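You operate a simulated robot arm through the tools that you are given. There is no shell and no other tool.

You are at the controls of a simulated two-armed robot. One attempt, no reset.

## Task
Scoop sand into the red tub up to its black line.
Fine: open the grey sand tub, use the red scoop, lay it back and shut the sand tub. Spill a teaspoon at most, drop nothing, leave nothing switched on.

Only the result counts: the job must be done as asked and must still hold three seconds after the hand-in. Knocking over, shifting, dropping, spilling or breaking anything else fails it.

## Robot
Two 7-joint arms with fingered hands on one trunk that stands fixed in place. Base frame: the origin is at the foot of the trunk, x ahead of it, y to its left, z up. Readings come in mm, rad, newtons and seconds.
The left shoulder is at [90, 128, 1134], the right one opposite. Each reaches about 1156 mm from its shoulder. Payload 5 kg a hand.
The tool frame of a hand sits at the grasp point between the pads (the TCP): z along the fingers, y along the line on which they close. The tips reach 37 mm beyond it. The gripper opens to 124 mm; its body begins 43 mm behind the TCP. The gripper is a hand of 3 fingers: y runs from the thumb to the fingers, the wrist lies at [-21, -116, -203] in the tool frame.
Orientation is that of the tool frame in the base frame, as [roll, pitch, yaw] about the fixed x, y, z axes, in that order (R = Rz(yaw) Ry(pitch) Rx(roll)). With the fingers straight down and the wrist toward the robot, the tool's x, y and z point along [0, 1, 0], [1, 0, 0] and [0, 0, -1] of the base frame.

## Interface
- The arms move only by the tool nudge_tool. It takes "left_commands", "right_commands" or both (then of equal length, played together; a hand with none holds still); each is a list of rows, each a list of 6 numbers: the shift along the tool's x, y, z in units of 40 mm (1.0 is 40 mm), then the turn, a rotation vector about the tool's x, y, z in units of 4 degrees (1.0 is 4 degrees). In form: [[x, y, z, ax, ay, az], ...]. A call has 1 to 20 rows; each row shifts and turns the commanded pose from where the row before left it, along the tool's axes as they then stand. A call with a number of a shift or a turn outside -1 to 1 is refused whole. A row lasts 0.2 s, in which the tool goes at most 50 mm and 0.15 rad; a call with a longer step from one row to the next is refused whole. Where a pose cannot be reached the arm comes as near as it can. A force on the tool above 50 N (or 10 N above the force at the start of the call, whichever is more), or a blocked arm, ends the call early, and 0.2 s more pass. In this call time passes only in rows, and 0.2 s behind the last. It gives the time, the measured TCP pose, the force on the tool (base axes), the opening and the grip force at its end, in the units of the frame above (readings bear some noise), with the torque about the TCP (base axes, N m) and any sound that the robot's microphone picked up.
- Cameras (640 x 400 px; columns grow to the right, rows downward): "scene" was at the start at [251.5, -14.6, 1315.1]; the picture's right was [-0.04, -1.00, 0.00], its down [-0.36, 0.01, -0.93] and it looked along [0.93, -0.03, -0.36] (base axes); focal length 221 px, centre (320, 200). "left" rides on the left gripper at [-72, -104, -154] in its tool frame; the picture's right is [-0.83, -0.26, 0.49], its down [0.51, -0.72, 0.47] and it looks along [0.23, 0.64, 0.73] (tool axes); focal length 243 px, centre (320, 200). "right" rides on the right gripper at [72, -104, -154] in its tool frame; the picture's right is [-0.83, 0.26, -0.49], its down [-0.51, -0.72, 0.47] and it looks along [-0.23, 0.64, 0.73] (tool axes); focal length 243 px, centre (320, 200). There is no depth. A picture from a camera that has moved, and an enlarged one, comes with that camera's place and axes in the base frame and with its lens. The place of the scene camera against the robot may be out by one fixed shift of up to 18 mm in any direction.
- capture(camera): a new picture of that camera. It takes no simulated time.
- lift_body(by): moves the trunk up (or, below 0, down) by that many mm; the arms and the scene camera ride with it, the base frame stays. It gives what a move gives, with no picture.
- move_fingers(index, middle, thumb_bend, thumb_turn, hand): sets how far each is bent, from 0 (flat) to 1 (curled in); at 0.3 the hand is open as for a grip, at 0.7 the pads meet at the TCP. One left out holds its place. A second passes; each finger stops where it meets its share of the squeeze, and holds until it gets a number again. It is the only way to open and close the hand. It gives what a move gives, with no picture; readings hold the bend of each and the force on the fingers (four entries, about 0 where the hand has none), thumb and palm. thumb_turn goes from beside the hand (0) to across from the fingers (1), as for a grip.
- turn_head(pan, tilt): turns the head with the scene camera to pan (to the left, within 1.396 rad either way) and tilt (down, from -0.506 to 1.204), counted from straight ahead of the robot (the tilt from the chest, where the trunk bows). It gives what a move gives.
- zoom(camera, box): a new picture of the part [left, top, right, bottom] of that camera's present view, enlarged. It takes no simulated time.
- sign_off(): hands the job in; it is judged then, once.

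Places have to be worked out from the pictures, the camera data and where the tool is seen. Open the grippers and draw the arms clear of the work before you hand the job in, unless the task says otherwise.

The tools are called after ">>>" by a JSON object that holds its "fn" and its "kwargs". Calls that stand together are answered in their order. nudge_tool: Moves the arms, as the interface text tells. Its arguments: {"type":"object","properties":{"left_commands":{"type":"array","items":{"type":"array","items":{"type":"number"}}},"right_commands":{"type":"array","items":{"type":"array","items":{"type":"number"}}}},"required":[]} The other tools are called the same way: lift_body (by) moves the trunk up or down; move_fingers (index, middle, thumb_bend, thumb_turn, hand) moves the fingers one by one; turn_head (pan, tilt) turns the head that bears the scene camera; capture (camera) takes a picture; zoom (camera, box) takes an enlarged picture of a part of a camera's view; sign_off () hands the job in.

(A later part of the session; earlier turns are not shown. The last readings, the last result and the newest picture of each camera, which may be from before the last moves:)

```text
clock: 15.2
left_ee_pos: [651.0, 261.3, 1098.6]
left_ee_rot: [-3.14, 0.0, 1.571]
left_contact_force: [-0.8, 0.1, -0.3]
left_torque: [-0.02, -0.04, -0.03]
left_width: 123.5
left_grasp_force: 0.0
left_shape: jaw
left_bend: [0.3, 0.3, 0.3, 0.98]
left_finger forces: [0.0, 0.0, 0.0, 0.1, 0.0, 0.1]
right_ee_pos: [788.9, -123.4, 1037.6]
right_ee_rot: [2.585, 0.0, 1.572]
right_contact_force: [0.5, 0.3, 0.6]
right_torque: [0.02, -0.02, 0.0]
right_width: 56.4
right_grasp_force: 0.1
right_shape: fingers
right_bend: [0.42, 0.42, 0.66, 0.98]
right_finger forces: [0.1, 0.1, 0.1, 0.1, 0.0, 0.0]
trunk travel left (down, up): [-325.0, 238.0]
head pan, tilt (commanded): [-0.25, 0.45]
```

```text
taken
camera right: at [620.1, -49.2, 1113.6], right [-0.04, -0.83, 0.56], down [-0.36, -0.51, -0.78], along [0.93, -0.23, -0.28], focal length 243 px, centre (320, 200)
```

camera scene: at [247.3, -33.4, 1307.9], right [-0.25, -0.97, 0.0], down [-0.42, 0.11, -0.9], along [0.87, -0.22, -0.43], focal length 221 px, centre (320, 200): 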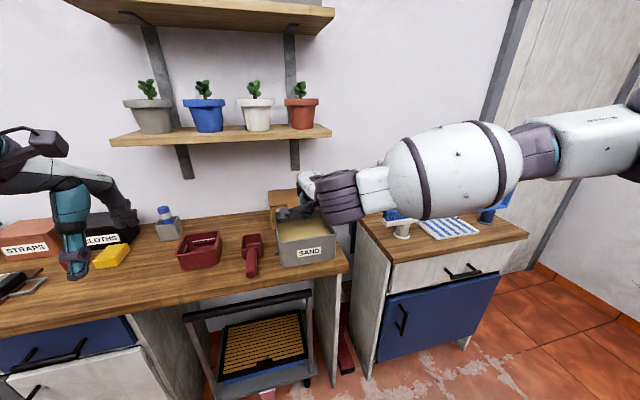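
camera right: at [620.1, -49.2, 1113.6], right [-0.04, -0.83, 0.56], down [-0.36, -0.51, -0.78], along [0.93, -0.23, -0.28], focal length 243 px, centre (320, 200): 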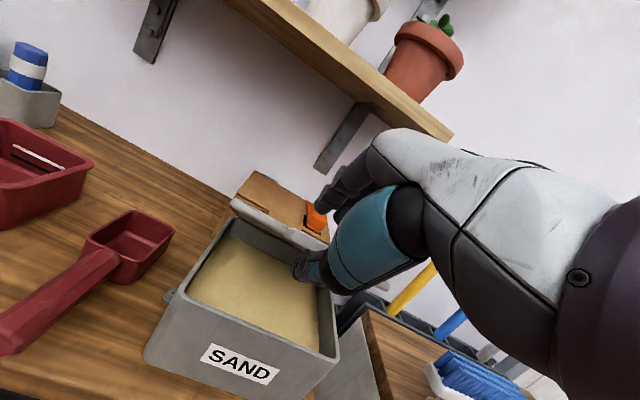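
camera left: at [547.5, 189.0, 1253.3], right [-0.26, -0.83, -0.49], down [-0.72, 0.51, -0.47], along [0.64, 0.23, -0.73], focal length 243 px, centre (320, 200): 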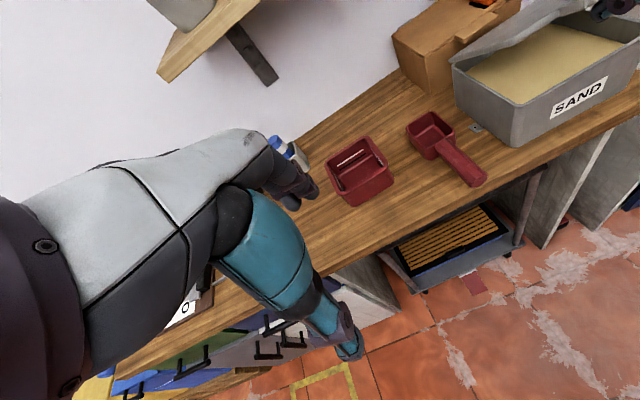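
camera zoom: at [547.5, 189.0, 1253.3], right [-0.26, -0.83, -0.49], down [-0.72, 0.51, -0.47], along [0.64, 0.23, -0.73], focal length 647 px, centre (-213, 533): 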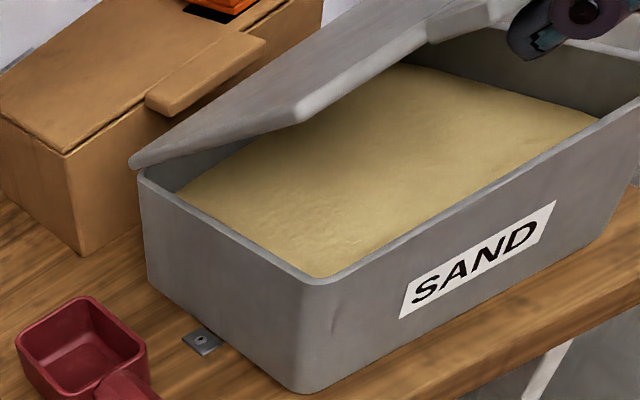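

The lid stands at roughly 40°. I go four more steps along the arc, keeping the hand well short of the shelf.

>>> {"fn": "nudge_tool", "kwargs": {"right_commands": [[0, 0.312, -0.126, 1, 0, 0], [0, 0.312, -0.126, 1, 0, 0], [0, 0.312, -0.126, 1, 0, 0], [0, 0.312, -0.126, 1, 0, 0], [0, 0.312, -0.126, 1, 0, 0]]}}

>>> {"fn": "zoom", "kwargs": {"camera": "left", "box": [400, 0, 640, 150]}}

>>> {"fn": "capture", "kwargs": {"camera": "right"}}

>>> {"fn": "zoom", "kwargs": {"camera": "scene", "box": [240, 110, 400, 280]}}

```text
clock: 16.4
left_ee_pos: [651.6, 260.7, 1099.5]
left_ee_rot: [-3.142, 0.002, 1.571]
left_contact_force: [0.5, 0.9, -0.5]
left_torque: [-0.01, 0.01, 0.0]
left_width: 123.7
left_grasp_force: 0.0
left_shape: jaw
left_bend: [0.3, 0.3, 0.3, 0.98]
left_finger forces: [0.0, 0.0, 0.0, 0.1, 0.0, 0.1]
right_ee_pos: [836.7, -121.4, 1085.9]
right_ee_rot: [2.931, -0.001, 1.573]
right_contact_force: [-0.2, 0.3, -0.5]
right_torque: [-0.02, 0.04, 0.02]
right_width: 56.4
right_grasp_force: 0.2
right_shape: fingers
right_bend: [0.42, 0.42, 0.66, 0.98]
right_finger forces: [0.1, 0.0, 0.1, 0.0, 0.2, 0.1]
trunk travel left (down, up): [-325.0, 238.0]
head pan, tilt (commanded): [-0.25, 0.45]
```

```text
2.67 times, centred on (520, 75) of left
camera zoom: at [547.9, 189.1, 1253.1], right [-0.26, -0.83, -0.49], down [-0.72, 0.51, -0.47], along [0.64, 0.23, -0.73], focal length 647 px, centre (-213, 533)
```

zoom: 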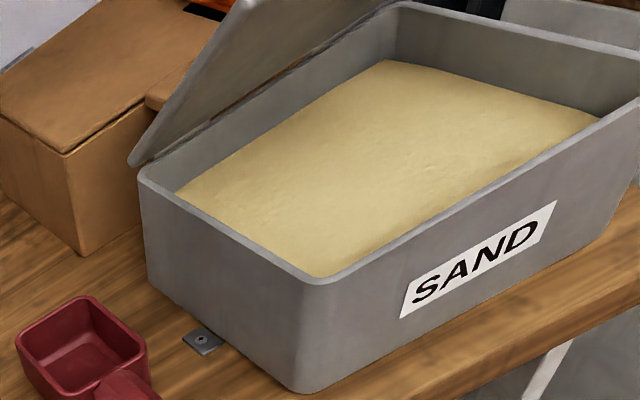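

```text
taken
camera right: at [703.2, -49.2, 1215.2], right [0.15, -0.83, 0.54], down [-0.61, -0.51, -0.61], along [0.78, -0.23, -0.58], focal length 243 px, centre (320, 200)
```

right: 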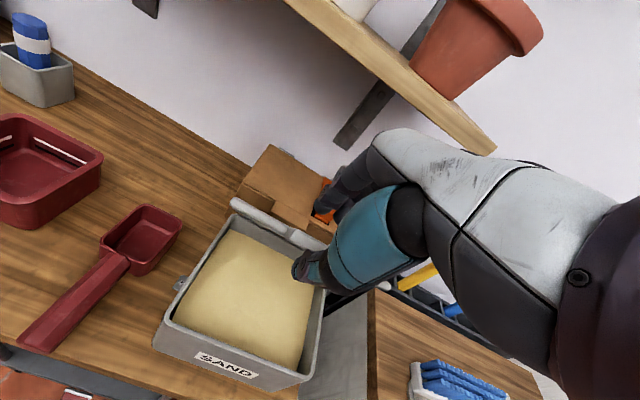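

```text
2.35 times, centred on (320, 195) of scene
camera zoom: at [247.7, -33.3, 1307.8], right [-0.25, -0.97, 0.0], down [-0.42, 0.11, -0.9], along [0.87, -0.22, -0.44], focal length 520 px, centre (320, 212)
```

zoom: 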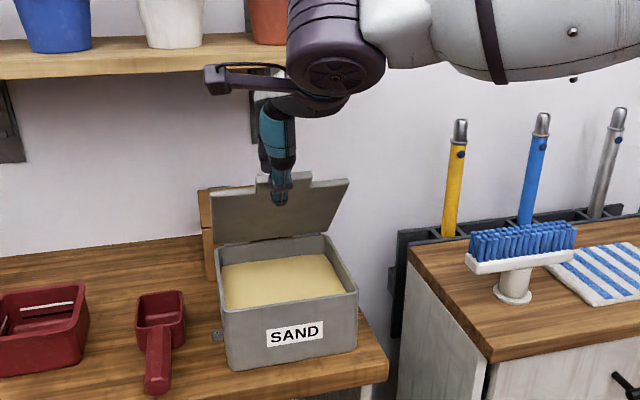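

The lid is at about 60–65° and holds. I draw the hand up off the lid's edge and back, so I can push the underside from the front, lower down and clear of the shelf.

>>> {"fn": "nudge_tool", "kwargs": {"right_commands": [[0, -0.28, -0.955, 0, 0, 0], [0, -0.28, -0.955, 0, 0, 0], [0, -0.856, -0.18, 0, 0, 0], [0, -0.856, -0.18, 0, 0, 0]]}}

>>> {"fn": "capture", "kwargs": {"camera": "right"}}

>>> {"fn": "zoom", "kwargs": {"camera": "scene", "box": [240, 110, 400, 280]}}

```text
clock: 17.4
left_ee_pos: [648.7, 260.0, 1102.6]
left_ee_rot: [3.14, 0.002, 1.57]
left_contact_force: [0.1, 0.6, 0.0]
left_torque: [-0.02, -0.06, -0.01]
left_width: 123.7
left_grasp_force: 0.1
left_shape: jaw
left_bend: [0.3, 0.3, 0.3, 0.98]
left_finger forces: [0.1, 0.0, 0.0, 0.0, 0.0, 0.0]
right_ee_pos: [728.2, -123.3, 1156.6]
right_ee_rot: [2.928, 0.0, 1.571]
right_contact_force: [-0.6, -0.1, -0.5]
right_torque: [0.0, -0.03, 0.01]
right_width: 56.2
right_grasp_force: 0.0
right_shape: fingers
right_bend: [0.42, 0.42, 0.66, 0.98]
right_finger forces: [0.0, 0.0, 0.0, 0.0, 0.1, 0.0]
trunk travel left (down, up): [-325.0, 238.0]
head pan, tilt (commanded): [-0.25, 0.45]
```

```text
taken
camera right: at [594.8, -49.6, 1285.0], right [0.15, -0.83, 0.54], down [-0.61, -0.51, -0.61], along [0.78, -0.23, -0.58], focal length 243 px, centre (320, 200)
```

right: 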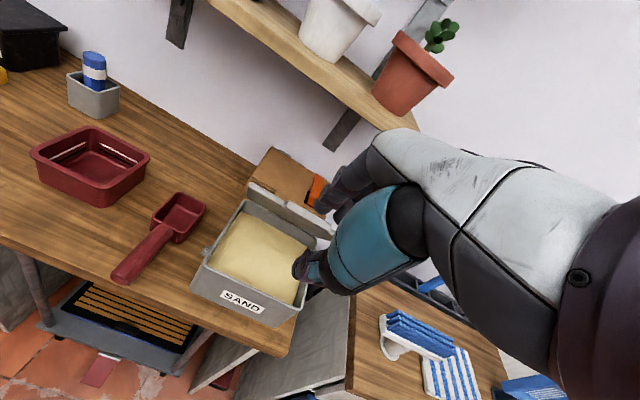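

```text
2.35 times, centred on (320, 195) of scene
camera zoom: at [245.2, -33.5, 1308.4], right [-0.25, -0.97, 0.0], down [-0.42, 0.11, -0.9], along [0.87, -0.22, -0.43], focal length 520 px, centre (320, 212)
```

zoom: 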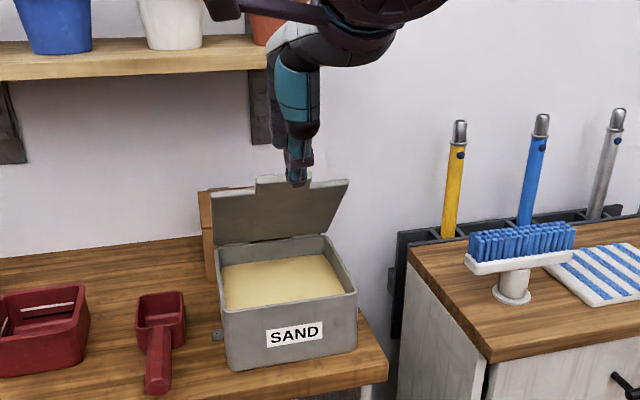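

The lid stays at ~65° on its own. I lower the hand in front of it to z≈1000 before pushing with the back of the fingers.

>>> {"fn": "nudge_tool", "kwargs": {"right_commands": [[0, -0.2015, 0.948, 0, 0, 0], [0, -0.2015, 0.948, 0, 0, 0], [0, -0.2015, 0.948, 0, 0, 0], [0, -0.2015, 0.948, 0, 0, 0], [0, 0.856, 0.18, 0, 0, 0], [0, 0.856, 0.18, 0, 0, 0]]}}

>>> {"fn": "zoom", "kwargs": {"camera": "left", "box": [400, 0, 640, 150]}}

>>> {"fn": "zoom", "kwargs": {"camera": "scene", "box": [240, 110, 400, 280]}}

```text
clock: 18.8
left_ee_pos: [653.4, 261.0, 1098.8]
left_ee_rot: [-3.138, 0.001, 1.573]
left_contact_force: [0.2, 0.7, -0.4]
left_torque: [-0.02, 0.02, 0.03]
left_width: 123.6
left_grasp_force: 0.0
left_shape: jaw
left_bend: [0.3, 0.3, 0.3, 0.98]
left_finger forces: [0.0, 0.0, 0.0, 0.0, 0.0, 0.0]
right_ee_pos: [802.1, -124.2, 998.6]
right_ee_rot: [2.932, -0.002, 1.573]
right_contact_force: [0.4, -0.7, -1.0]
right_torque: [0.01, 0.07, 0.0]
right_width: 56.0
right_grasp_force: 0.6
right_shape: fingers
right_bend: [0.42, 0.42, 0.66, 0.98]
right_finger forces: [0.0, 1.0, 0.1, 0.0, 0.0, 0.0]
trunk travel left (down, up): [-325.0, 238.0]
head pan, tilt (commanded): [-0.25, 0.45]
```

```text
2.67 times, centred on (520, 75) of left
camera zoom: at [549.2, 188.6, 1252.5], right [-0.26, -0.83, -0.49], down [-0.72, 0.51, -0.47], along [0.64, 0.23, -0.73], focal length 647 px, centre (-213, 533)
```

zoom: 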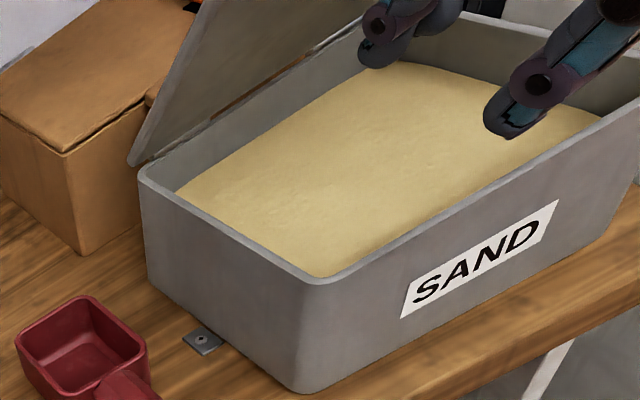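

```text
2.35 times, centred on (320, 195) of scene
camera zoom: at [249.0, -33.8, 1307.5], right [-0.25, -0.97, 0.0], down [-0.42, 0.11, -0.9], along [0.87, -0.22, -0.44], focal length 520 px, centre (320, 212)
```

zoom: 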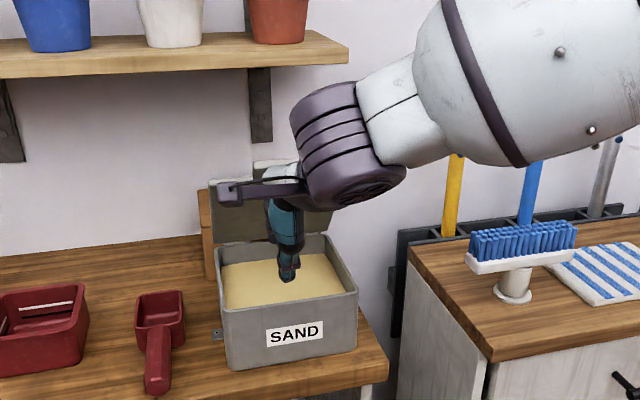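

The middle finger touches the lid and it is already moving on. I push forward gently in small steps.

>>> {"fn": "nudge_tool", "kwargs": {"right_commands": [[0, 0.367, 0.078, 0, 0, 0], [0, 0.367, 0.078, 0, 0, 0], [0, 0.367, 0.078, 0, 0, 0]]}}

>>> {"fn": "zoom", "kwargs": {"camera": "left", "box": [400, 0, 640, 150]}}

```text
clock: 19.6
left_ee_pos: [651.9, 261.4, 1099.5]
left_ee_rot: [-3.141, 0.001, 1.57]
left_contact_force: [0.4, 0.3, 0.2]
left_torque: [-0.03, 0.0, 0.01]
left_width: 123.6
left_grasp_force: 0.0
left_shape: jaw
left_bend: [0.3, 0.3, 0.3, 0.98]
left_finger forces: [0.0, 0.0, 0.0, 0.0, 0.0, 0.1]
right_ee_pos: [842.4, -123.3, 1000.4]
right_ee_rot: [2.932, -0.001, 1.573]
right_contact_force: [-0.4, -0.3, -0.5]
right_torque: [0.03, 0.02, -0.03]
right_width: 56.0
right_grasp_force: 0.5
right_shape: fingers
right_bend: [0.42, 0.42, 0.66, 0.98]
right_finger forces: [0.1, 1.0, 0.1, 0.1, 0.1, 0.0]
trunk travel left (down, up): [-325.0, 238.0]
head pan, tilt (commanded): [-0.25, 0.45]
```

```text
2.67 times, centred on (520, 75) of left
camera zoom: at [548.0, 188.3, 1253.1], right [-0.26, -0.83, -0.49], down [-0.72, 0.51, -0.47], along [0.64, 0.23, -0.73], focal length 647 px, centre (-213, 533)
```

zoom: 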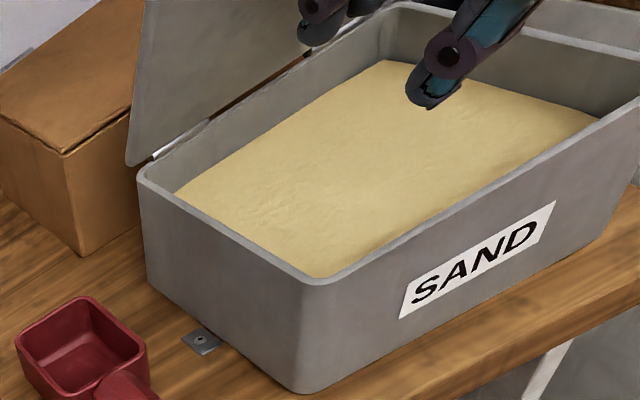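

The lid is now nearly upright. Two more small pushes to bring it just past upright.

>>> {"fn": "nudge_tool", "kwargs": {"right_commands": [[0, 0.34, 0.072, 0, 0, 0], [0, 0.34, 0.072, 0, 0, 0]]}}

>>> {"fn": "zoom", "kwargs": {"camera": "left", "box": [400, 0, 640, 150]}}

>>> {"fn": "capture", "kwargs": {"camera": "scene"}}

```text
clock: 20.2
left_ee_pos: [651.7, 261.6, 1099.9]
left_ee_rot: [-3.141, 0.001, 1.571]
left_contact_force: [0.7, 0.3, -0.8]
left_torque: [0.03, -0.02, -0.01]
left_width: 123.6
left_grasp_force: 0.1
left_shape: jaw
left_bend: [0.3, 0.3, 0.3, 0.98]
left_finger forces: [0.0, 0.0, 0.0, 0.0, 0.0, 0.1]
right_ee_pos: [872.2, -121.9, 1000.6]
right_ee_rot: [2.931, -0.001, 1.571]
right_contact_force: [-0.1, 0.2, -0.6]
right_torque: [0.01, -0.01, 0.02]
right_width: 56.1
right_grasp_force: 0.9
right_shape: fingers
right_bend: [0.42, 0.42, 0.66, 0.98]
right_finger forces: [0.1, 0.1, 0.0, 0.0, 0.0, 0.0]
trunk travel left (down, up): [-325.0, 238.0]
head pan, tilt (commanded): [-0.25, 0.45]
```

```text
2.67 times, centred on (520, 75) of left
camera zoom: at [548.5, 188.3, 1252.8], right [-0.26, -0.83, -0.49], down [-0.72, 0.51, -0.47], along [0.64, 0.23, -0.73], focal length 647 px, centre (-213, 533)
```

zoom: 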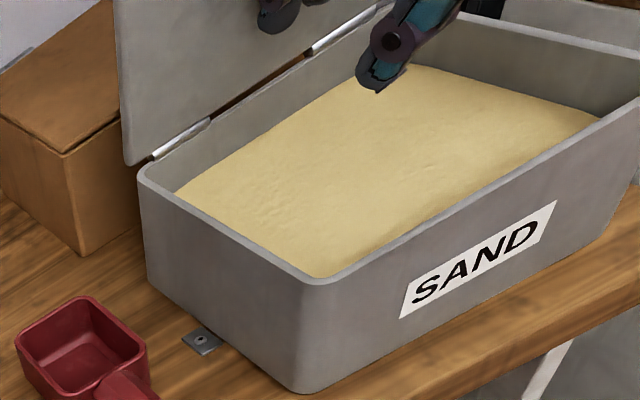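

```text
taken
camera scene: at [248.3, -34.1, 1307.6], right [-0.25, -0.97, 0.0], down [-0.42, 0.11, -0.9], along [0.87, -0.22, -0.44], focal length 221 px, centre (320, 200)
```

scene: 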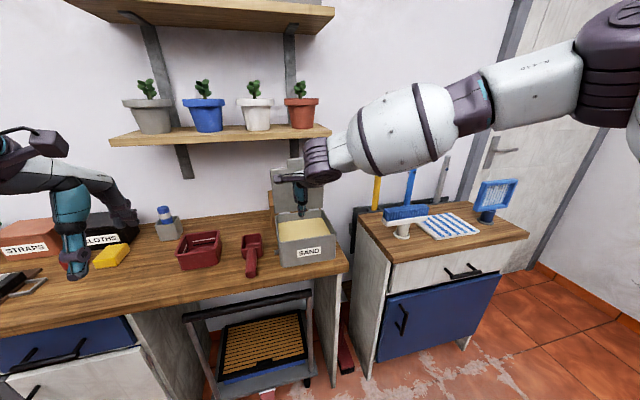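

The lid stands just past upright. I draw the right hand straight back and then off to the right.

>>> {"fn": "nudge_tool", "kwargs": {"right_commands": [[0, -0.978, -0.208, 0, 0, 0], [0, -0.978, -0.208, 0, 0, 0], [0, -0.978, -0.208, 0, 0, 0], [0, -0.978, -0.208, 0, 0, 0], [-1, 0.0625, -0.29, 0, 0, 0], [-1, 0.0625, -0.29, 0, 0, 0], [-1, 0.0625, -0.29, 0, 0, 0], [-1, 0.0625, -0.29, 0, 0, 0], [-1, 0.0625, -0.29, 0, 0, 0]]}}

>>> {"fn": "capture", "kwargs": {"camera": "right"}}

>>> {"fn": "zoom", "kwargs": {"camera": "scene", "box": [230, 130, 390, 290]}}

```text
clock: 22.2
left_ee_pos: [651.9, 259.9, 1102.5]
left_ee_rot: [3.141, 0.0, 1.571]
left_contact_force: [-0.6, -0.4, 1.0]
left_torque: [0.01, 0.03, 0.01]
left_width: 123.5
left_grasp_force: 0.1
left_shape: jaw
left_bend: [0.3, 0.3, 0.3, 0.98]
left_finger forces: [0.0, 0.1, 0.1, 0.1, 0.1, 0.1]
right_ee_pos: [711.0, -325.1, 1060.7]
right_ee_rot: [2.931, 0.0, 1.571]
right_contact_force: [-0.4, -0.9, 0.1]
right_torque: [0.05, 0.02, -0.01]
right_width: 56.1
right_grasp_force: 0.1
right_shape: fingers
right_bend: [0.42, 0.42, 0.66, 0.98]
right_finger forces: [0.0, 0.0, 0.0, 0.0, 0.0, 0.0]
trunk travel left (down, up): [-325.0, 238.0]
head pan, tilt (commanded): [-0.25, 0.45]
```

```text
taken
camera right: at [578.2, -252.4, 1189.3], right [0.15, -0.83, 0.54], down [-0.61, -0.51, -0.61], along [0.78, -0.23, -0.58], focal length 243 px, centre (320, 200)
```

right: 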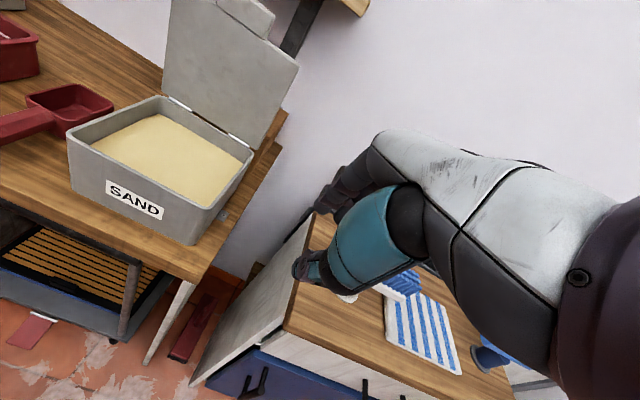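

```text
2.50 times, centred on (310, 210) of scene
camera zoom: at [246.8, -35.0, 1308.0], right [-0.25, -0.97, 0.0], down [-0.42, 0.11, -0.9], along [0.87, -0.22, -0.43], focal length 552 px, centre (345, 175)
```

zoom: 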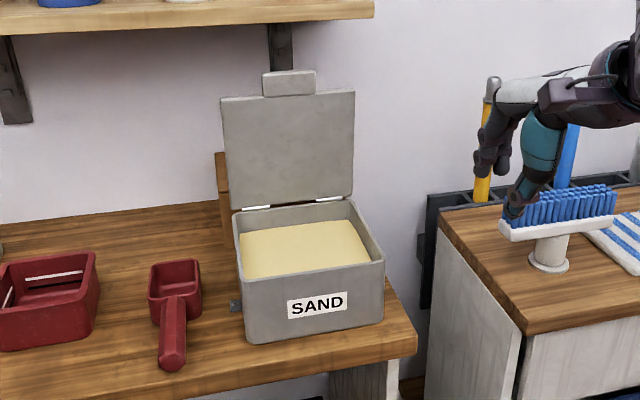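

The lid stays open and the sand lies about 20 mm under the rim. Next I test in free air whether the left hand can take the grip posture for the scoop: turning it 90° about the vertical so that it closes across the handle.

>>> {"fn": "nudge_tool", "kwargs": {"left_commands": [[0, 0, 0, 0, 0, 1], [0, 0, 0, 0, 0, 1], [0, 0, 0, 0, 0, 1], [0, 0, 0, 0, 0, 1], [0, 0, 0, 0, 0, 1], [0, 0, 0, 0, 0, 1], [0, 0, 0, 0, 0, 1], [0, 0, 0, 0, 0, 1], [0, 0, 0, 0, 0, 1], [0, 0, 0, 0, 0, 1], [0, 0, 0, 0, 0, 1], [0, 0, 0, 0, 0, 1], [0, 0, 0, 0, 0, 1], [0, 0, 0, 0, 0, 1], [0, 0, 0, 0, 0, 1], [0, 0, 0, 0, 0, 1], [0, 0, 0, 0, 0, 1], [0, 0, 0, 0, 0, 1], [0, 0, 0, 0, 0, 1], [0, 0, 0, 0, 0, 1]]}}

```text
clock: 26.4
left_ee_pos: [655.6, 261.0, 1101.2]
left_ee_rot: [-3.141, 0.0, 0.171]
left_contact_force: [-0.5, -1.0, 0.8]
left_torque: [0.02, 0.01, -0.01]
left_width: 123.8
left_grasp_force: 0.1
left_shape: jaw
left_bend: [0.3, 0.3, 0.3, 0.98]
left_finger forces: [0.1, 0.0, 0.1, 0.0, 0.0, 0.1]
right_ee_pos: [711.6, -323.5, 1059.2]
right_ee_rot: [2.932, -0.001, 1.573]
right_contact_force: [0.4, 0.5, -0.3]
right_torque: [-0.02, -0.04, -0.03]
right_width: 56.3
right_grasp_force: 0.1
right_shape: fingers
right_bend: [0.42, 0.42, 0.66, 0.98]
right_finger forces: [0.0, 0.0, 0.0, 0.0, 0.0, 0.0]
trunk travel left (down, up): [-325.0, 238.0]
head pan, tilt (commanded): [-0.25, 0.45]
```

That yaw is reached without trouble. I finish the turn, move above the red tub's near side and test rolling the hand as for pouring (to the right).

>>> {"fn": "nudge_tool", "kwargs": {"left_commands": [[0, 0, 0, 0, 0, 1], [0, 0, 0, 0, 0, 1], [0, 0, 0, 0, 0, 0.45], [0.9, 0.33, 0.25, 0, 0, 0], [0.9, 0.33, 0.25, 0, 0, 0], [0.9, 0.33, 0.25, 0, 0, 0], [0.9, 0.33, 0.25, 0, 0, 0]]}}

>>> {"fn": "nudge_tool", "kwargs": {"left_commands": [[0, 0, 0, 1, 0, 0], [0, 0, 0, 1, 0, 0], [0, 0, 0, 1, 0, 0], [0, 0, 0, 1, 0, 0], [0, 0, 0, 1, 0, 0], [0, 0, 0, 1, 0, 0], [0, 0, 0, 1, 0, 0], [0, 0, 0, 1, 0, 0], [0, 0, 0, 1, 0, 0], [0, 0, 0, 1, 0, 0], [0, 0, 0, 1, 0, 0], [0, 0, 0, 1, 0, 0], [0, 0, 0, 1, 0, 0], [0, 0, 0, 1, 0, 0], [0, 0, 0, 1, 0, 0]]}}

>>> {"fn": "capture", "kwargs": {"camera": "scene"}}

```text
clock: 28.0
left_ee_pos: [798.6, 209.2, 1060.6]
left_ee_rot: [-3.141, 0.001, 0.002]
left_contact_force: [0.4, 0.2, -0.5]
left_torque: [0.0, 0.01, -0.01]
left_width: 123.5
left_grasp_force: 0.0
left_shape: jaw
left_bend: [0.3, 0.3, 0.3, 0.98]
left_finger forces: [0.0, 0.0, 0.0, 0.1, 0.0, 0.0]
right_ee_pos: [712.4, -324.3, 1058.8]
right_ee_rot: [2.933, 0.0, 1.572]
right_contact_force: [1.1, 0.2, -1.2]
right_torque: [0.06, -0.02, 0.01]
right_width: 56.3
right_grasp_force: 0.0
right_shape: fingers
right_bend: [0.42, 0.42, 0.66, 0.98]
right_finger forces: [0.0, 0.0, 0.1, 0.1, 0.1, 0.1]
trunk travel left (down, up): [-325.0, 238.0]
head pan, tilt (commanded): [-0.25, 0.45]
```

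```text
clock: 31.2
left_ee_pos: [799.5, 208.6, 1061.0]
left_ee_rot: [-2.093, 0.0, 0.005]
left_contact_force: [0.3, 0.2, 0.3]
left_torque: [-0.01, -0.01, -0.03]
left_width: 123.7
left_grasp_force: 0.3
left_shape: jaw
left_bend: [0.3, 0.3, 0.3, 0.98]
left_finger forces: [0.0, 0.0, 0.1, 0.0, 0.1, 0.0]
right_ee_pos: [712.8, -325.4, 1059.8]
right_ee_rot: [2.932, 0.0, 1.572]
right_contact_force: [0.5, -0.3, -0.9]
right_torque: [0.02, 0.04, 0.0]
right_width: 56.0
right_grasp_force: 0.1
right_shape: fingers
right_bend: [0.42, 0.42, 0.66, 0.98]
right_finger forces: [0.0, 0.1, 0.0, 0.0, 0.0, 0.1]
trunk travel left (down, up): [-325.0, 238.0]
head pan, tilt (commanded): [-0.25, 0.45]
```

```text
taken
camera scene: at [247.5, -34.5, 1307.8], right [-0.25, -0.97, 0.0], down [-0.42, 0.11, -0.9], along [0.87, -0.22, -0.44], focal length 221 px, centre (320, 200)
```

scene: 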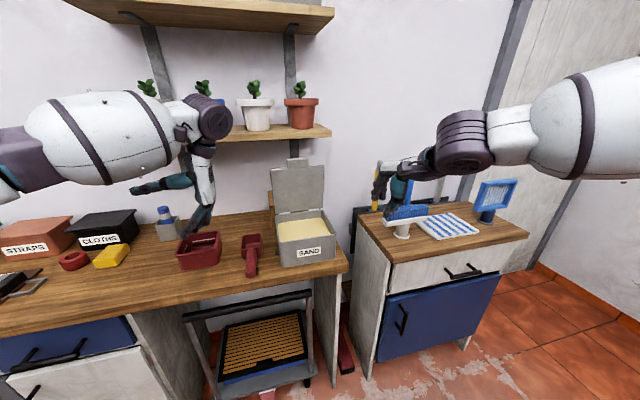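

60° of roll works. I go on to about 120° to see whether the full pouring roll is reachable.

>>> {"fn": "nudge_tool", "kwargs": {"left_commands": [[0, 0, 0, 1, 0, 0], [0, 0, 0, 1, 0, 0], [0, 0, 0, 1, 0, 0], [0, 0, 0, 1, 0, 0], [0, 0, 0, 1, 0, 0], [0, 0, 0, 1, 0, 0], [0, 0, 0, 1, 0, 0], [0, 0, 0, 1, 0, 0], [0, 0, 0, 1, 0, 0], [0, 0, 0, 1, 0, 0], [0, 0, 0, 1, 0, 0], [0, 0, 0, 1, 0, 0], [0, 0, 0, 1, 0, 0], [0, 0, 0, 1, 0, 0], [0, 0, 0, 1, 0, 0]]}}

>>> {"fn": "capture", "kwargs": {"camera": "scene"}}

```text
clock: 34.4
left_ee_pos: [804.0, 211.6, 1058.7]
left_ee_rot: [-1.067, -0.002, -0.01]
left_contact_force: [0.6, 0.3, 0.8]
left_torque: [0.04, 0.01, 0.02]
left_width: 123.7
left_grasp_force: 0.1
left_shape: jaw
left_bend: [0.3, 0.3, 0.3, 0.98]
left_finger forces: [0.0, 0.1, 0.0, 0.1, 0.0, 0.0]
left hand out of reach, approached as far as the arm can: row 15
right_ee_pos: [712.2, -323.8, 1059.6]
right_ee_rot: [2.932, 0.001, 1.573]
right_contact_force: [-0.3, 0.3, -0.3]
right_torque: [0.01, 0.03, -0.01]
right_width: 56.2
right_grasp_force: 0.1
right_shape: fingers
right_bend: [0.42, 0.42, 0.66, 0.98]
right_finger forces: [0.1, 0.0, 0.0, 0.0, 0.0, 0.0]
trunk travel left (down, up): [-325.0, 238.0]
head pan, tilt (commanded): [-0.25, 0.45]
```

```text
taken
camera scene: at [248.1, -33.8, 1307.7], right [-0.25, -0.97, 0.0], down [-0.42, 0.11, -0.9], along [0.87, -0.22, -0.44], focal length 221 px, centre (320, 200)
```

scene: 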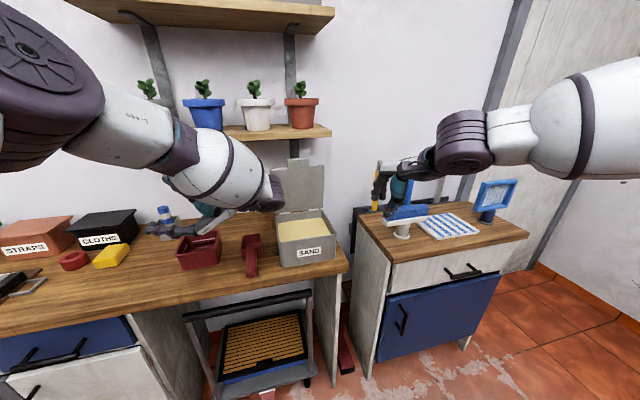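

The full pouring roll (about 119°) is reachable with the left hand at the red tub. I roll the hand back upright.

>>> {"fn": "nudge_tool", "kwargs": {"left_commands": [[0, 0, 0, -1, 0, 0], [0, 0, 0, -1, 0, 0], [0, 0, 0, -1, 0, 0], [0, 0, 0, -1, 0, 0], [0, 0, 0, -1, 0, 0], [0, 0, 0, -1, 0, 0], [0, 0, 0, -1, 0, 0], [0, 0, 0, -1, 0, 0], [0, 0, 0, -1, 0, 0], [0, 0, 0, -1, 0, 0], [0, 0, 0, -1, 0, 0], [0, 0, 0, -1, 0, 0], [0, 0, 0, -1, 0, 0], [0, 0, 0, -1, 0, 0], [0, 0, 0, -1, 0, 0]]}}

>>> {"fn": "nudge_tool", "kwargs": {"left_commands": [[0, 0, 0, -1, 0, 0], [0, 0, 0, -1, 0, 0], [0, 0, 0, -1, 0, 0], [0, 0, 0, -1, 0, 0], [0, 0, 0, -1, 0, 0], [0, 0, 0, -1, 0, 0], [0, 0, 0, -1, 0, 0], [0, 0, 0, -1, 0, 0], [0, 0, 0, -1, 0, 0], [0, 0, 0, -1, 0, 0], [0, 0, 0, -1, 0, 0], [0, 0, 0, -1, 0, 0], [0, 0, 0, -1, 0, 0], [0, 0, 0, -1, 0, 0], [0, 0, 0, -0.72, 0, 0]]}}

```text
clock: 37.6
left_ee_pos: [803.4, 213.6, 1059.2]
left_ee_rot: [-2.096, 0.001, 0.003]
left_contact_force: [0.2, 0.4, 0.4]
left_torque: [-0.01, 0.0, -0.01]
left_width: 123.9
left_grasp_force: 0.0
left_shape: jaw
left_bend: [0.3, 0.3, 0.3, 0.98]
left_finger forces: [0.1, 0.0, 0.1, 0.0, 0.1, 0.0]
right_ee_pos: [712.4, -324.4, 1059.9]
right_ee_rot: [2.932, -0.001, 1.572]
right_contact_force: [-0.1, -0.3, 0.4]
right_torque: [0.02, 0.02, -0.01]
right_width: 56.1
right_grasp_force: 0.0
right_shape: fingers
right_bend: [0.42, 0.42, 0.66, 0.98]
right_finger forces: [0.0, 0.1, 0.0, 0.0, 0.1, 0.0]
trunk travel left (down, up): [-325.0, 238.0]
head pan, tilt (commanded): [-0.25, 0.45]
```

```text
clock: 40.8
left_ee_pos: [803.3, 212.3, 1060.0]
left_ee_rot: [-3.124, 0.001, 0.003]
left_contact_force: [-0.1, 0.3, -0.3]
left_torque: [-0.03, -0.03, 0.02]
left_width: 123.6
left_grasp_force: 0.1
left_shape: jaw
left_bend: [0.3, 0.3, 0.3, 0.98]
left_finger forces: [0.1, 0.0, 0.0, 0.0, 0.0, 0.1]
right_ee_pos: [712.8, -324.8, 1060.2]
right_ee_rot: [2.933, 0.0, 1.573]
right_contact_force: [0.1, 0.4, 0.3]
right_torque: [0.0, -0.02, -0.03]
right_width: 55.9
right_grasp_force: 0.1
right_shape: fingers
right_bend: [0.42, 0.42, 0.66, 0.98]
right_finger forces: [0.1, 0.2, 0.1, 0.0, 0.0, 0.0]
trunk travel left (down, up): [-325.0, 238.0]
head pan, tilt (commanded): [-0.25, 0.45]
```

The hand is upright again above (803, 212, 1060). I move it above the scoop handle at (800, 50, 985) and tilt the fingers 30° forward, so that the later dig leaves the hand clear of the open lid.

>>> {"fn": "nudge_tool", "kwargs": {"left_commands": [[0, 0.81, 0.375, -0.25, 0, 0], [0, 0.81, 0.375, 0, 0, 0], [0, 0.81, 0.375, 0, 0, 0], [0, 0.81, 0.375, 0, 0, 0], [0, 0.81, 0.375, 0, 0, 0], [0, 0, 0, 0, 1, 0], [0, 0, 0, 0, 1, 0], [0, 0, 0, 0, 1, 0], [0, 0, 0, 0, 1, 0], [0, 0, 0, 0, 1, 0], [0, 0, 0, 0, 1, 0], [0, 0, 0, 0, 1, 0], [0, 0, 0, 0, 0.5, 0]]}}

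>>> {"fn": "move_fingers", "kwargs": {"hand": "left", "index": 0.46, "middle": 0.46, "thumb_bend": 0.46}}

>>> {"fn": "turn_head", "kwargs": {"pan": 0.0, "tilt": 0.6}}

>>> {"fn": "capture", "kwargs": {"camera": "scene"}}

>>> {"fn": "capture", "kwargs": {"camera": "left"}}

>>> {"fn": "capture", "kwargs": {"camera": "right"}}

```text
clock: 43.6
left_ee_pos: [803.8, 51.7, 984.7]
left_ee_rot: [-3.138, -0.522, 0.001]
left_contact_force: [-0.7, -0.5, -0.3]
left_torque: [-0.01, 0.0, -0.01]
left_width: 124.0
left_grasp_force: 0.1
left_shape: jaw
left_bend: [0.3, 0.3, 0.3, 0.98]
left_finger forces: [0.0, 0.0, 0.0, 0.0, 0.0, 0.0]
right_ee_pos: [712.2, -324.6, 1059.4]
right_ee_rot: [2.932, -0.001, 1.573]
right_contact_force: [0.3, -0.5, -0.1]
right_torque: [0.01, 0.01, 0.03]
right_width: 55.9
right_grasp_force: 0.0
right_shape: fingers
right_bend: [0.42, 0.42, 0.66, 0.98]
right_finger forces: [0.0, 0.0, 0.1, 0.1, 0.1, 0.0]
trunk travel left (down, up): [-325.0, 238.0]
head pan, tilt (commanded): [-0.25, 0.45]
```

```text
clock: 44.6
left_ee_pos: [803.2, 50.6, 984.7]
left_ee_rot: [-3.139, -0.523, 0.001]
left_contact_force: [0.6, 0.5, -0.5]
left_torque: [0.0, -0.01, -0.01]
left_width: 80.9
left_grasp_force: 0.1
left_shape: fingers
left_bend: [0.46, 0.46, 0.46, 0.98]
left_finger forces: [0.1, 0.1, 0.0, 0.1, 0.0, 0.1]
right_ee_pos: [712.2, -324.0, 1060.3]
right_ee_rot: [2.932, -0.001, 1.574]
right_contact_force: [0.5, 0.4, -0.4]
right_torque: [0.0, -0.01, -0.03]
right_width: 56.0
right_grasp_force: 0.0
right_shape: fingers
right_bend: [0.42, 0.42, 0.66, 0.98]
right_finger forces: [0.0, 0.0, 0.1, 0.0, 0.2, 0.0]
trunk travel left (down, up): [-325.0, 238.0]
head pan, tilt (commanded): [-0.25, 0.45]
```

```text
clock: 45.4
left_ee_pos: [803.2, 51.2, 984.5]
left_ee_rot: [-3.141, -0.524, 0.002]
left_contact_force: [0.2, 0.0, -0.1]
left_torque: [0.01, 0.0, -0.01]
left_width: 80.7
left_grasp_force: 0.1
left_shape: fingers
left_bend: [0.46, 0.46, 0.46, 0.98]
left_finger forces: [0.1, 0.1, 0.0, 0.0, 0.0, 0.0]
right_ee_pos: [712.6, -323.7, 1059.5]
right_ee_rot: [2.933, 0.0, 1.574]
right_contact_force: [-0.8, 0.2, -0.4]
right_torque: [0.02, 0.03, -0.03]
right_width: 56.1
right_grasp_force: 0.1
right_shape: fingers
right_bend: [0.42, 0.42, 0.66, 0.98]
right_finger forces: [0.0, 0.1, 0.0, 0.0, 0.0, 0.1]
trunk travel left (down, up): [-325.0, 238.0]
head pan, tilt (commanded): [0.0, 0.6]
```

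```text
taken
camera scene: at [247.0, -11.3, 1294.3], right [0.0, -1.0, 0.0], down [-0.56, 0.0, -0.83], along [0.83, 0.0, -0.56], focal length 221 px, centre (320, 200)
```

scene: 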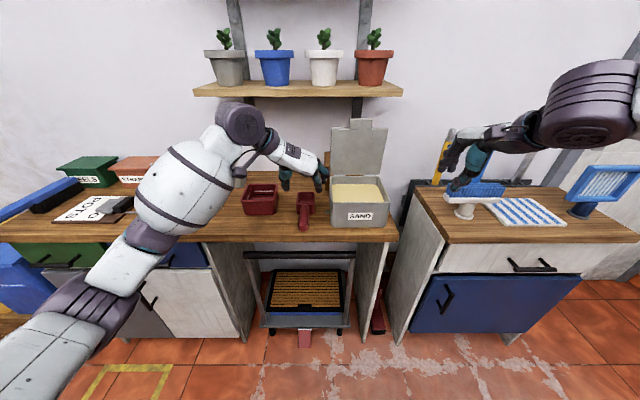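

```text
taken
camera left: at [663.7, 154.4, 1080.7], right [-0.47, 0.26, -0.84], down [0.67, 0.72, -0.15], along [0.57, -0.64, -0.52], focal length 243 px, centre (320, 200)
```

left: 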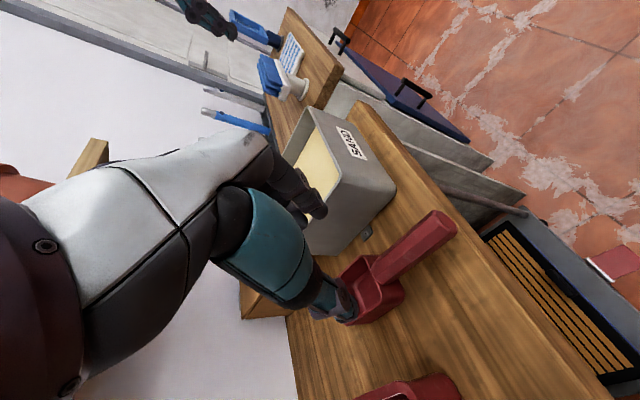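

```text
taken
camera right: at [579.1, -251.2, 1189.0], right [0.15, -0.83, 0.54], down [-0.61, -0.51, -0.61], along [0.78, -0.23, -0.58], focal length 243 px, centre (320, 200)
```

right: 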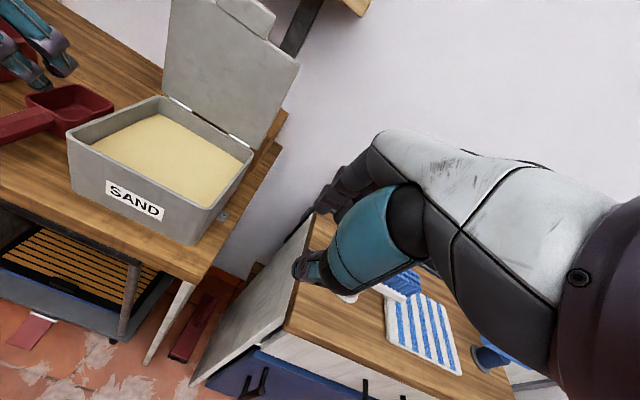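

By the left camera the handle end is at (757, 53, 857), as measured before. I bring the right hand a little nearer to watch with its camera, and lower the left hand most of the way over the handle.

>>> {"fn": "nudge_tool", "kwargs": {"right_commands": [[0.833, -0.49, -0.104, 0, 0, 0], [0.833, -0.49, -0.104, 0, 0, 0], [0.833, -0.49, -0.104, 0, 0, 0]], "left_commands": [[-0.4, 0, 0.65, 0, 0, 0], [-0.4, 0, 0.65, 0, 0, 0], [-0.2, 0, 0.325, 0, 0, 0]]}}

>>> {"fn": "capture", "kwargs": {"camera": "right"}}

>>> {"fn": "zoom", "kwargs": {"camera": "scene", "box": [220, 140, 380, 250]}}

>>> {"fn": "zoom", "kwargs": {"camera": "left", "box": [240, 160, 520, 400]}}

```text
clock: 46.2
left_ee_pos: [802.6, 52.2, 906.1]
left_ee_rot: [3.141, -0.525, 0.003]
left_contact_force: [0.7, 0.9, -0.1]
left_torque: [-0.04, -0.04, -0.01]
left_width: 80.6
left_grasp_force: 0.0
left_shape: fingers
left_bend: [0.46, 0.46, 0.46, 0.98]
left_finger forces: [0.0, 0.1, 0.1, 0.0, 0.0, 0.0]
right_ee_pos: [652.7, -223.7, 1062.4]
right_ee_rot: [2.932, 0.003, 1.572]
right_contact_force: [-0.4, 1.3, -0.7]
right_torque: [-0.05, 0.0, -0.04]
right_width: 55.8
right_grasp_force: 0.0
right_shape: fingers
right_bend: [0.42, 0.42, 0.66, 0.98]
right_finger forces: [0.0, 0.0, 0.0, 0.0, 0.0, 0.1]
trunk travel left (down, up): [-325.0, 238.0]
head pan, tilt (commanded): [0.0, 0.6]
```

```text
taken
camera right: at [518.8, -149.7, 1191.4], right [0.15, -0.83, 0.54], down [-0.61, -0.51, -0.61], along [0.78, -0.23, -0.58], focal length 243 px, centre (320, 200)
```

right: 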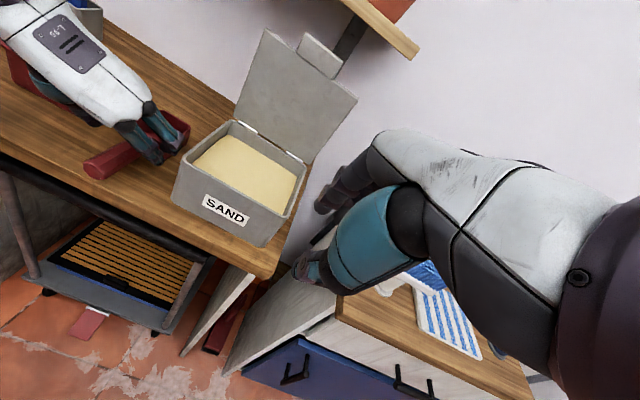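

```text
3.64 times, centred on (300, 195) of scene
camera zoom: at [246.8, -9.7, 1294.3], right [0.0, -1.0, 0.0], down [-0.56, 0.0, -0.83], along [0.83, 0.0, -0.56], focal length 803 px, centre (393, 218)
```

zoom: 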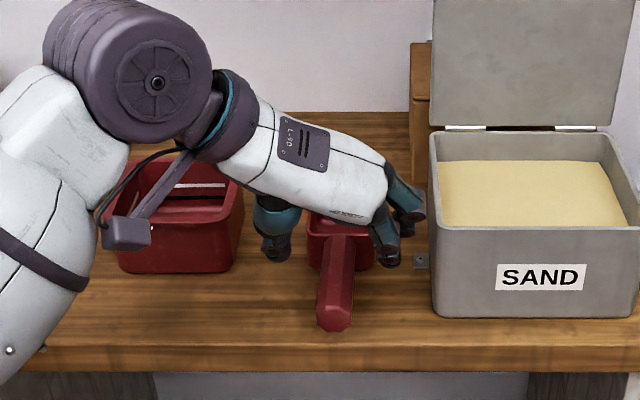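

```text
1.67 times, centred on (380, 280) of left
camera zoom: at [662.1, 155.1, 1003.0], right [-0.47, 0.26, -0.84], down [0.67, 0.72, -0.15], along [0.57, -0.64, -0.52], focal length 404 px, centre (220, 67)
```

zoom: 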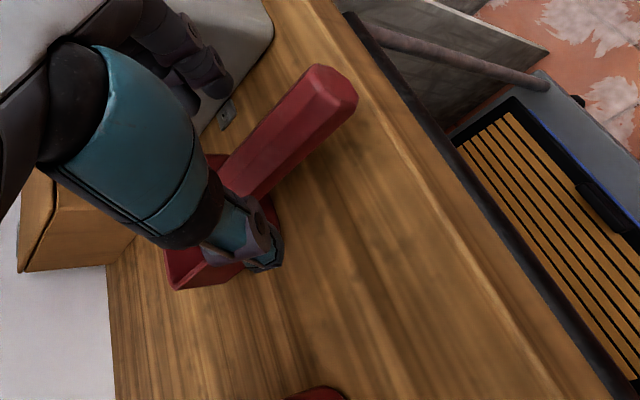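

Thumb and fingers straddle the handle with nothing touching. I go down the last 42 mm, to TCP ≈ (795, 50, 864).

>>> {"fn": "nudge_tool", "kwargs": {"left_commands": [[-0.34, 0.02, 0.41, 0, 0, 0], [-0.34, 0.02, 0.41, 0, 0, 0]]}}

>>> {"fn": "zoom", "kwargs": {"camera": "right", "box": [20, 40, 260, 240]}}

>>> {"fn": "zoom", "kwargs": {"camera": "scene", "box": [250, 160, 350, 240]}}

>>> {"fn": "zoom", "kwargs": {"camera": "left", "box": [240, 160, 520, 400]}}

```text
clock: 46.8
left_ee_pos: [794.7, 48.4, 866.3]
left_ee_rot: [-3.139, -0.524, 0.001]
left_contact_force: [-0.1, 0.0, -0.1]
left_torque: [-0.04, 0.01, 0.01]
left_width: 80.3
left_grasp_force: 0.0
left_shape: fingers
left_bend: [0.46, 0.46, 0.46, 0.98]
left_finger forces: [0.0, 0.1, 0.1, 0.0, 0.0, 0.0]
right_ee_pos: [652.8, -223.9, 1062.3]
right_ee_rot: [2.933, -0.001, 1.573]
right_contact_force: [0.3, -0.8, 0.1]
right_torque: [0.01, -0.03, 0.02]
right_width: 56.2
right_grasp_force: 0.0
right_shape: fingers
right_bend: [0.42, 0.42, 0.66, 0.98]
right_finger forces: [0.1, 0.0, 0.0, 0.0, 0.0, 0.0]
trunk travel left (down, up): [-325.0, 238.0]
head pan, tilt (commanded): [0.0, 0.6]
```

```text
2.00 times, centred on (140, 140) of right
camera zoom: at [519.3, -151.3, 1191.2], right [0.15, -0.83, 0.54], down [-0.61, -0.51, -0.61], along [0.78, -0.23, -0.58], focal length 485 px, centre (680, 320)
```

zoom: 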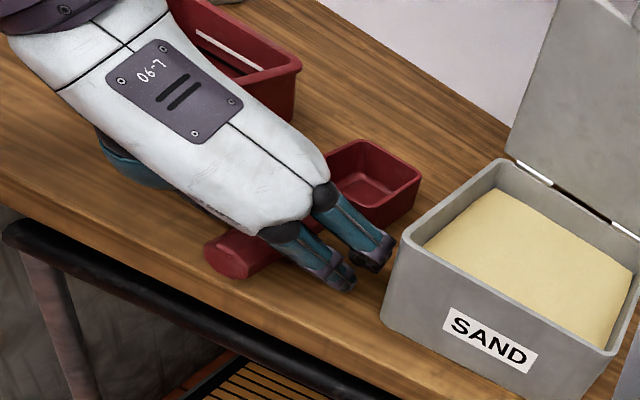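

```text
5.00 times, centred on (300, 200) of scene
camera zoom: at [247.1, -11.3, 1294.2], right [0.0, -1.0, 0.0], down [-0.57, 0.0, -0.82], along [0.82, 0.0, -0.57], focal length 1104 px, centre (420, 200)
```

zoom: 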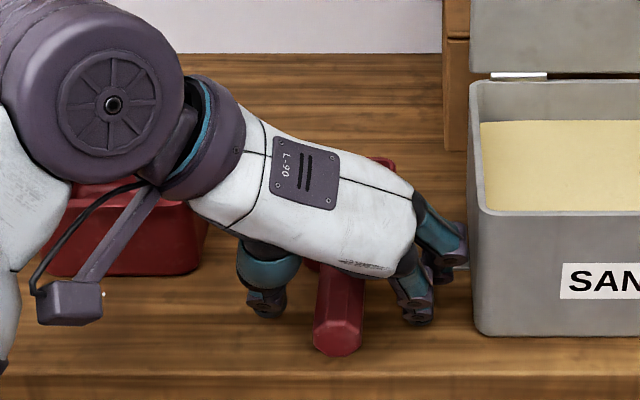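

```text
1.67 times, centred on (380, 280) of left
camera zoom: at [655.4, 152.3, 961.9], right [-0.47, 0.26, -0.84], down [0.67, 0.72, -0.15], along [0.57, -0.64, -0.52], focal length 404 px, centre (220, 67)
```

zoom: 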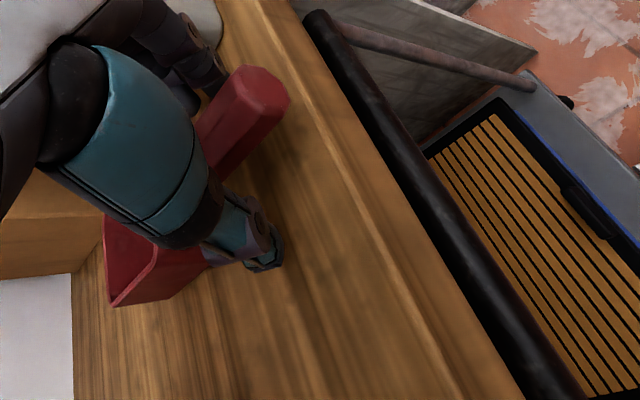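

Thumb on the left and both fingers on the right of the handle, fingertips ~15 mm over the bench. I close the hand on the handle.

>>> {"fn": "move_fingers", "kwargs": {"hand": "left", "index": 0.8, "middle": 0.8, "thumb_bend": 0.8}}

>>> {"fn": "zoom", "kwargs": {"camera": "scene", "box": [250, 160, 350, 240]}}

>>> {"fn": "zoom", "kwargs": {"camera": "right", "box": [20, 40, 260, 240]}}

>>> {"fn": "zoom", "kwargs": {"camera": "left", "box": [240, 160, 520, 400]}}

```text
clock: 47.8
left_ee_pos: [795.6, 46.9, 865.3]
left_ee_rot: [-3.139, -0.524, 0.003]
left_contact_force: [0.2, -0.7, -2.0]
left_torque: [-0.06, 0.08, -0.01]
left_width: 3.0
left_grasp_force: 29.4
left_shape: fingers
left_bend: [0.76, 0.73, 0.74, 0.94]
left_finger forces: [16.7, 14.3, 0.1, 0.0, 28.4, 0.0]
right_ee_pos: [653.4, -224.9, 1062.4]
right_ee_rot: [2.932, -0.001, 1.573]
right_contact_force: [0.6, 0.6, 0.4]
right_torque: [-0.01, 0.0, -0.02]
right_width: 56.0
right_grasp_force: 0.1
right_shape: fingers
right_bend: [0.42, 0.42, 0.66, 0.98]
right_finger forces: [0.1, 0.0, 0.0, 0.0, 0.0, 0.0]
trunk travel left (down, up): [-325.0, 238.0]
head pan, tilt (commanded): [0.0, 0.6]
```

```text
5.00 times, centred on (300, 200) of scene
camera zoom: at [247.2, -11.3, 1294.2], right [0.0, -1.0, 0.0], down [-0.57, 0.0, -0.82], along [0.82, 0.0, -0.57], focal length 1104 px, centre (420, 200)
```

zoom: 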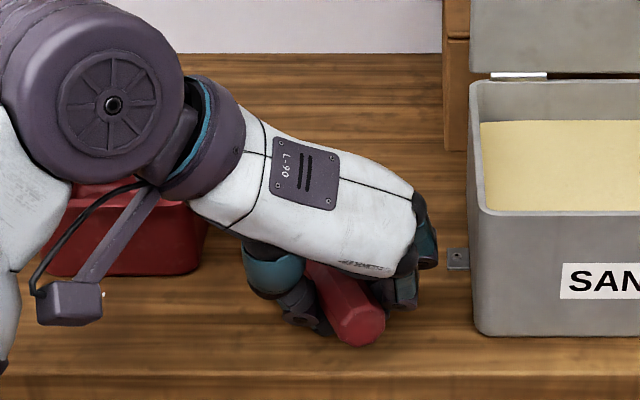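

```text
2.00 times, centred on (140, 140) of right
camera zoom: at [519.4, -151.4, 1191.3], right [0.15, -0.83, 0.54], down [-0.61, -0.51, -0.61], along [0.78, -0.23, -0.58], focal length 485 px, centre (680, 320)
```

zoom: 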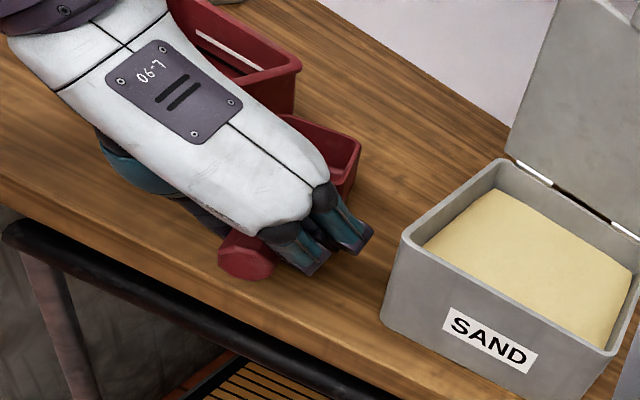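

```text
1.67 times, centred on (380, 280) of left
camera zoom: at [655.3, 152.4, 961.8], right [-0.47, 0.26, -0.84], down [0.67, 0.72, -0.15], along [0.57, -0.64, -0.52], focal length 404 px, centre (220, 67)
```

zoom: 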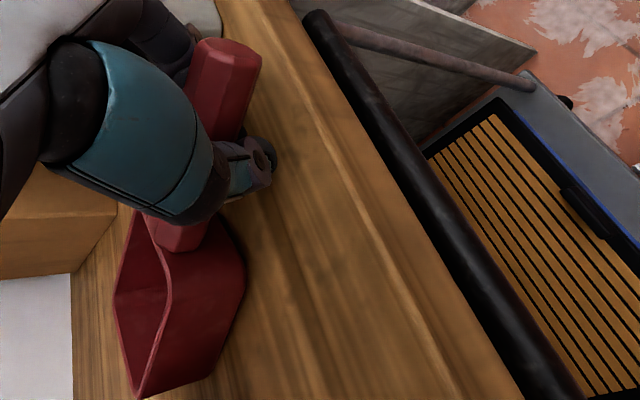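

The hand has gripped (about 29 N), but the scoop swung a little – its bowl now points somewhat to the left. I look more closely before lifting anything.

>>> {"fn": "capture", "kwargs": {"camera": "left"}}

>>> {"fn": "zoom", "kwargs": {"camera": "scene", "box": [230, 140, 358, 240]}}

>>> {"fn": "zoom", "kwargs": {"camera": "right", "box": [60, 60, 220, 180]}}

```text
taken
camera left: at [655.3, 152.4, 961.8], right [-0.47, 0.26, -0.84], down [0.67, 0.72, -0.15], along [0.57, -0.64, -0.52], focal length 243 px, centre (320, 200)
```

left: 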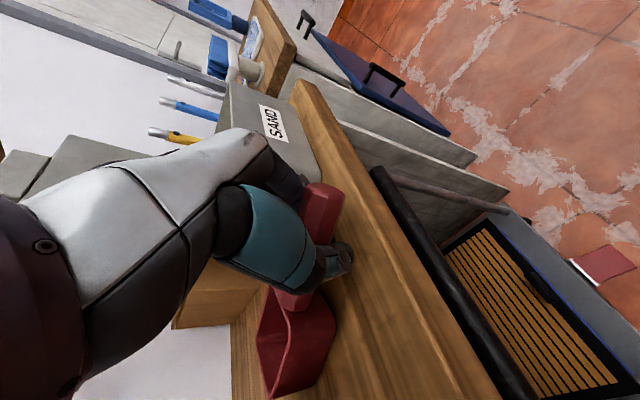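

```text
4.00 times, centred on (294, 190) of scene
camera zoom: at [247.2, -11.3, 1294.2], right [0.0, -1.0, 0.0], down [-0.57, 0.0, -0.82], along [0.82, 0.0, -0.57], focal length 883 px, centre (424, 240)
```

zoom: 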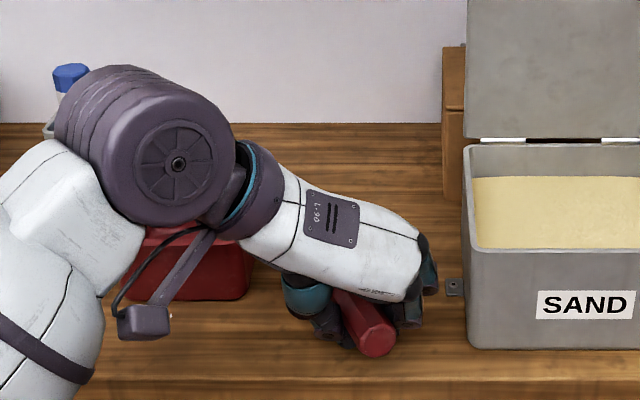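

```text
3.33 times, centred on (140, 120) of right
camera zoom: at [519.4, -151.4, 1191.3], right [0.15, -0.83, 0.54], down [-0.61, -0.51, -0.61], along [0.78, -0.23, -0.58], focal length 809 px, centre (920, 467)
```

zoom: 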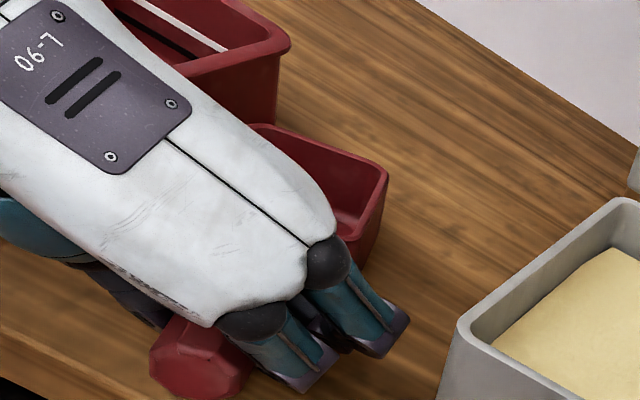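

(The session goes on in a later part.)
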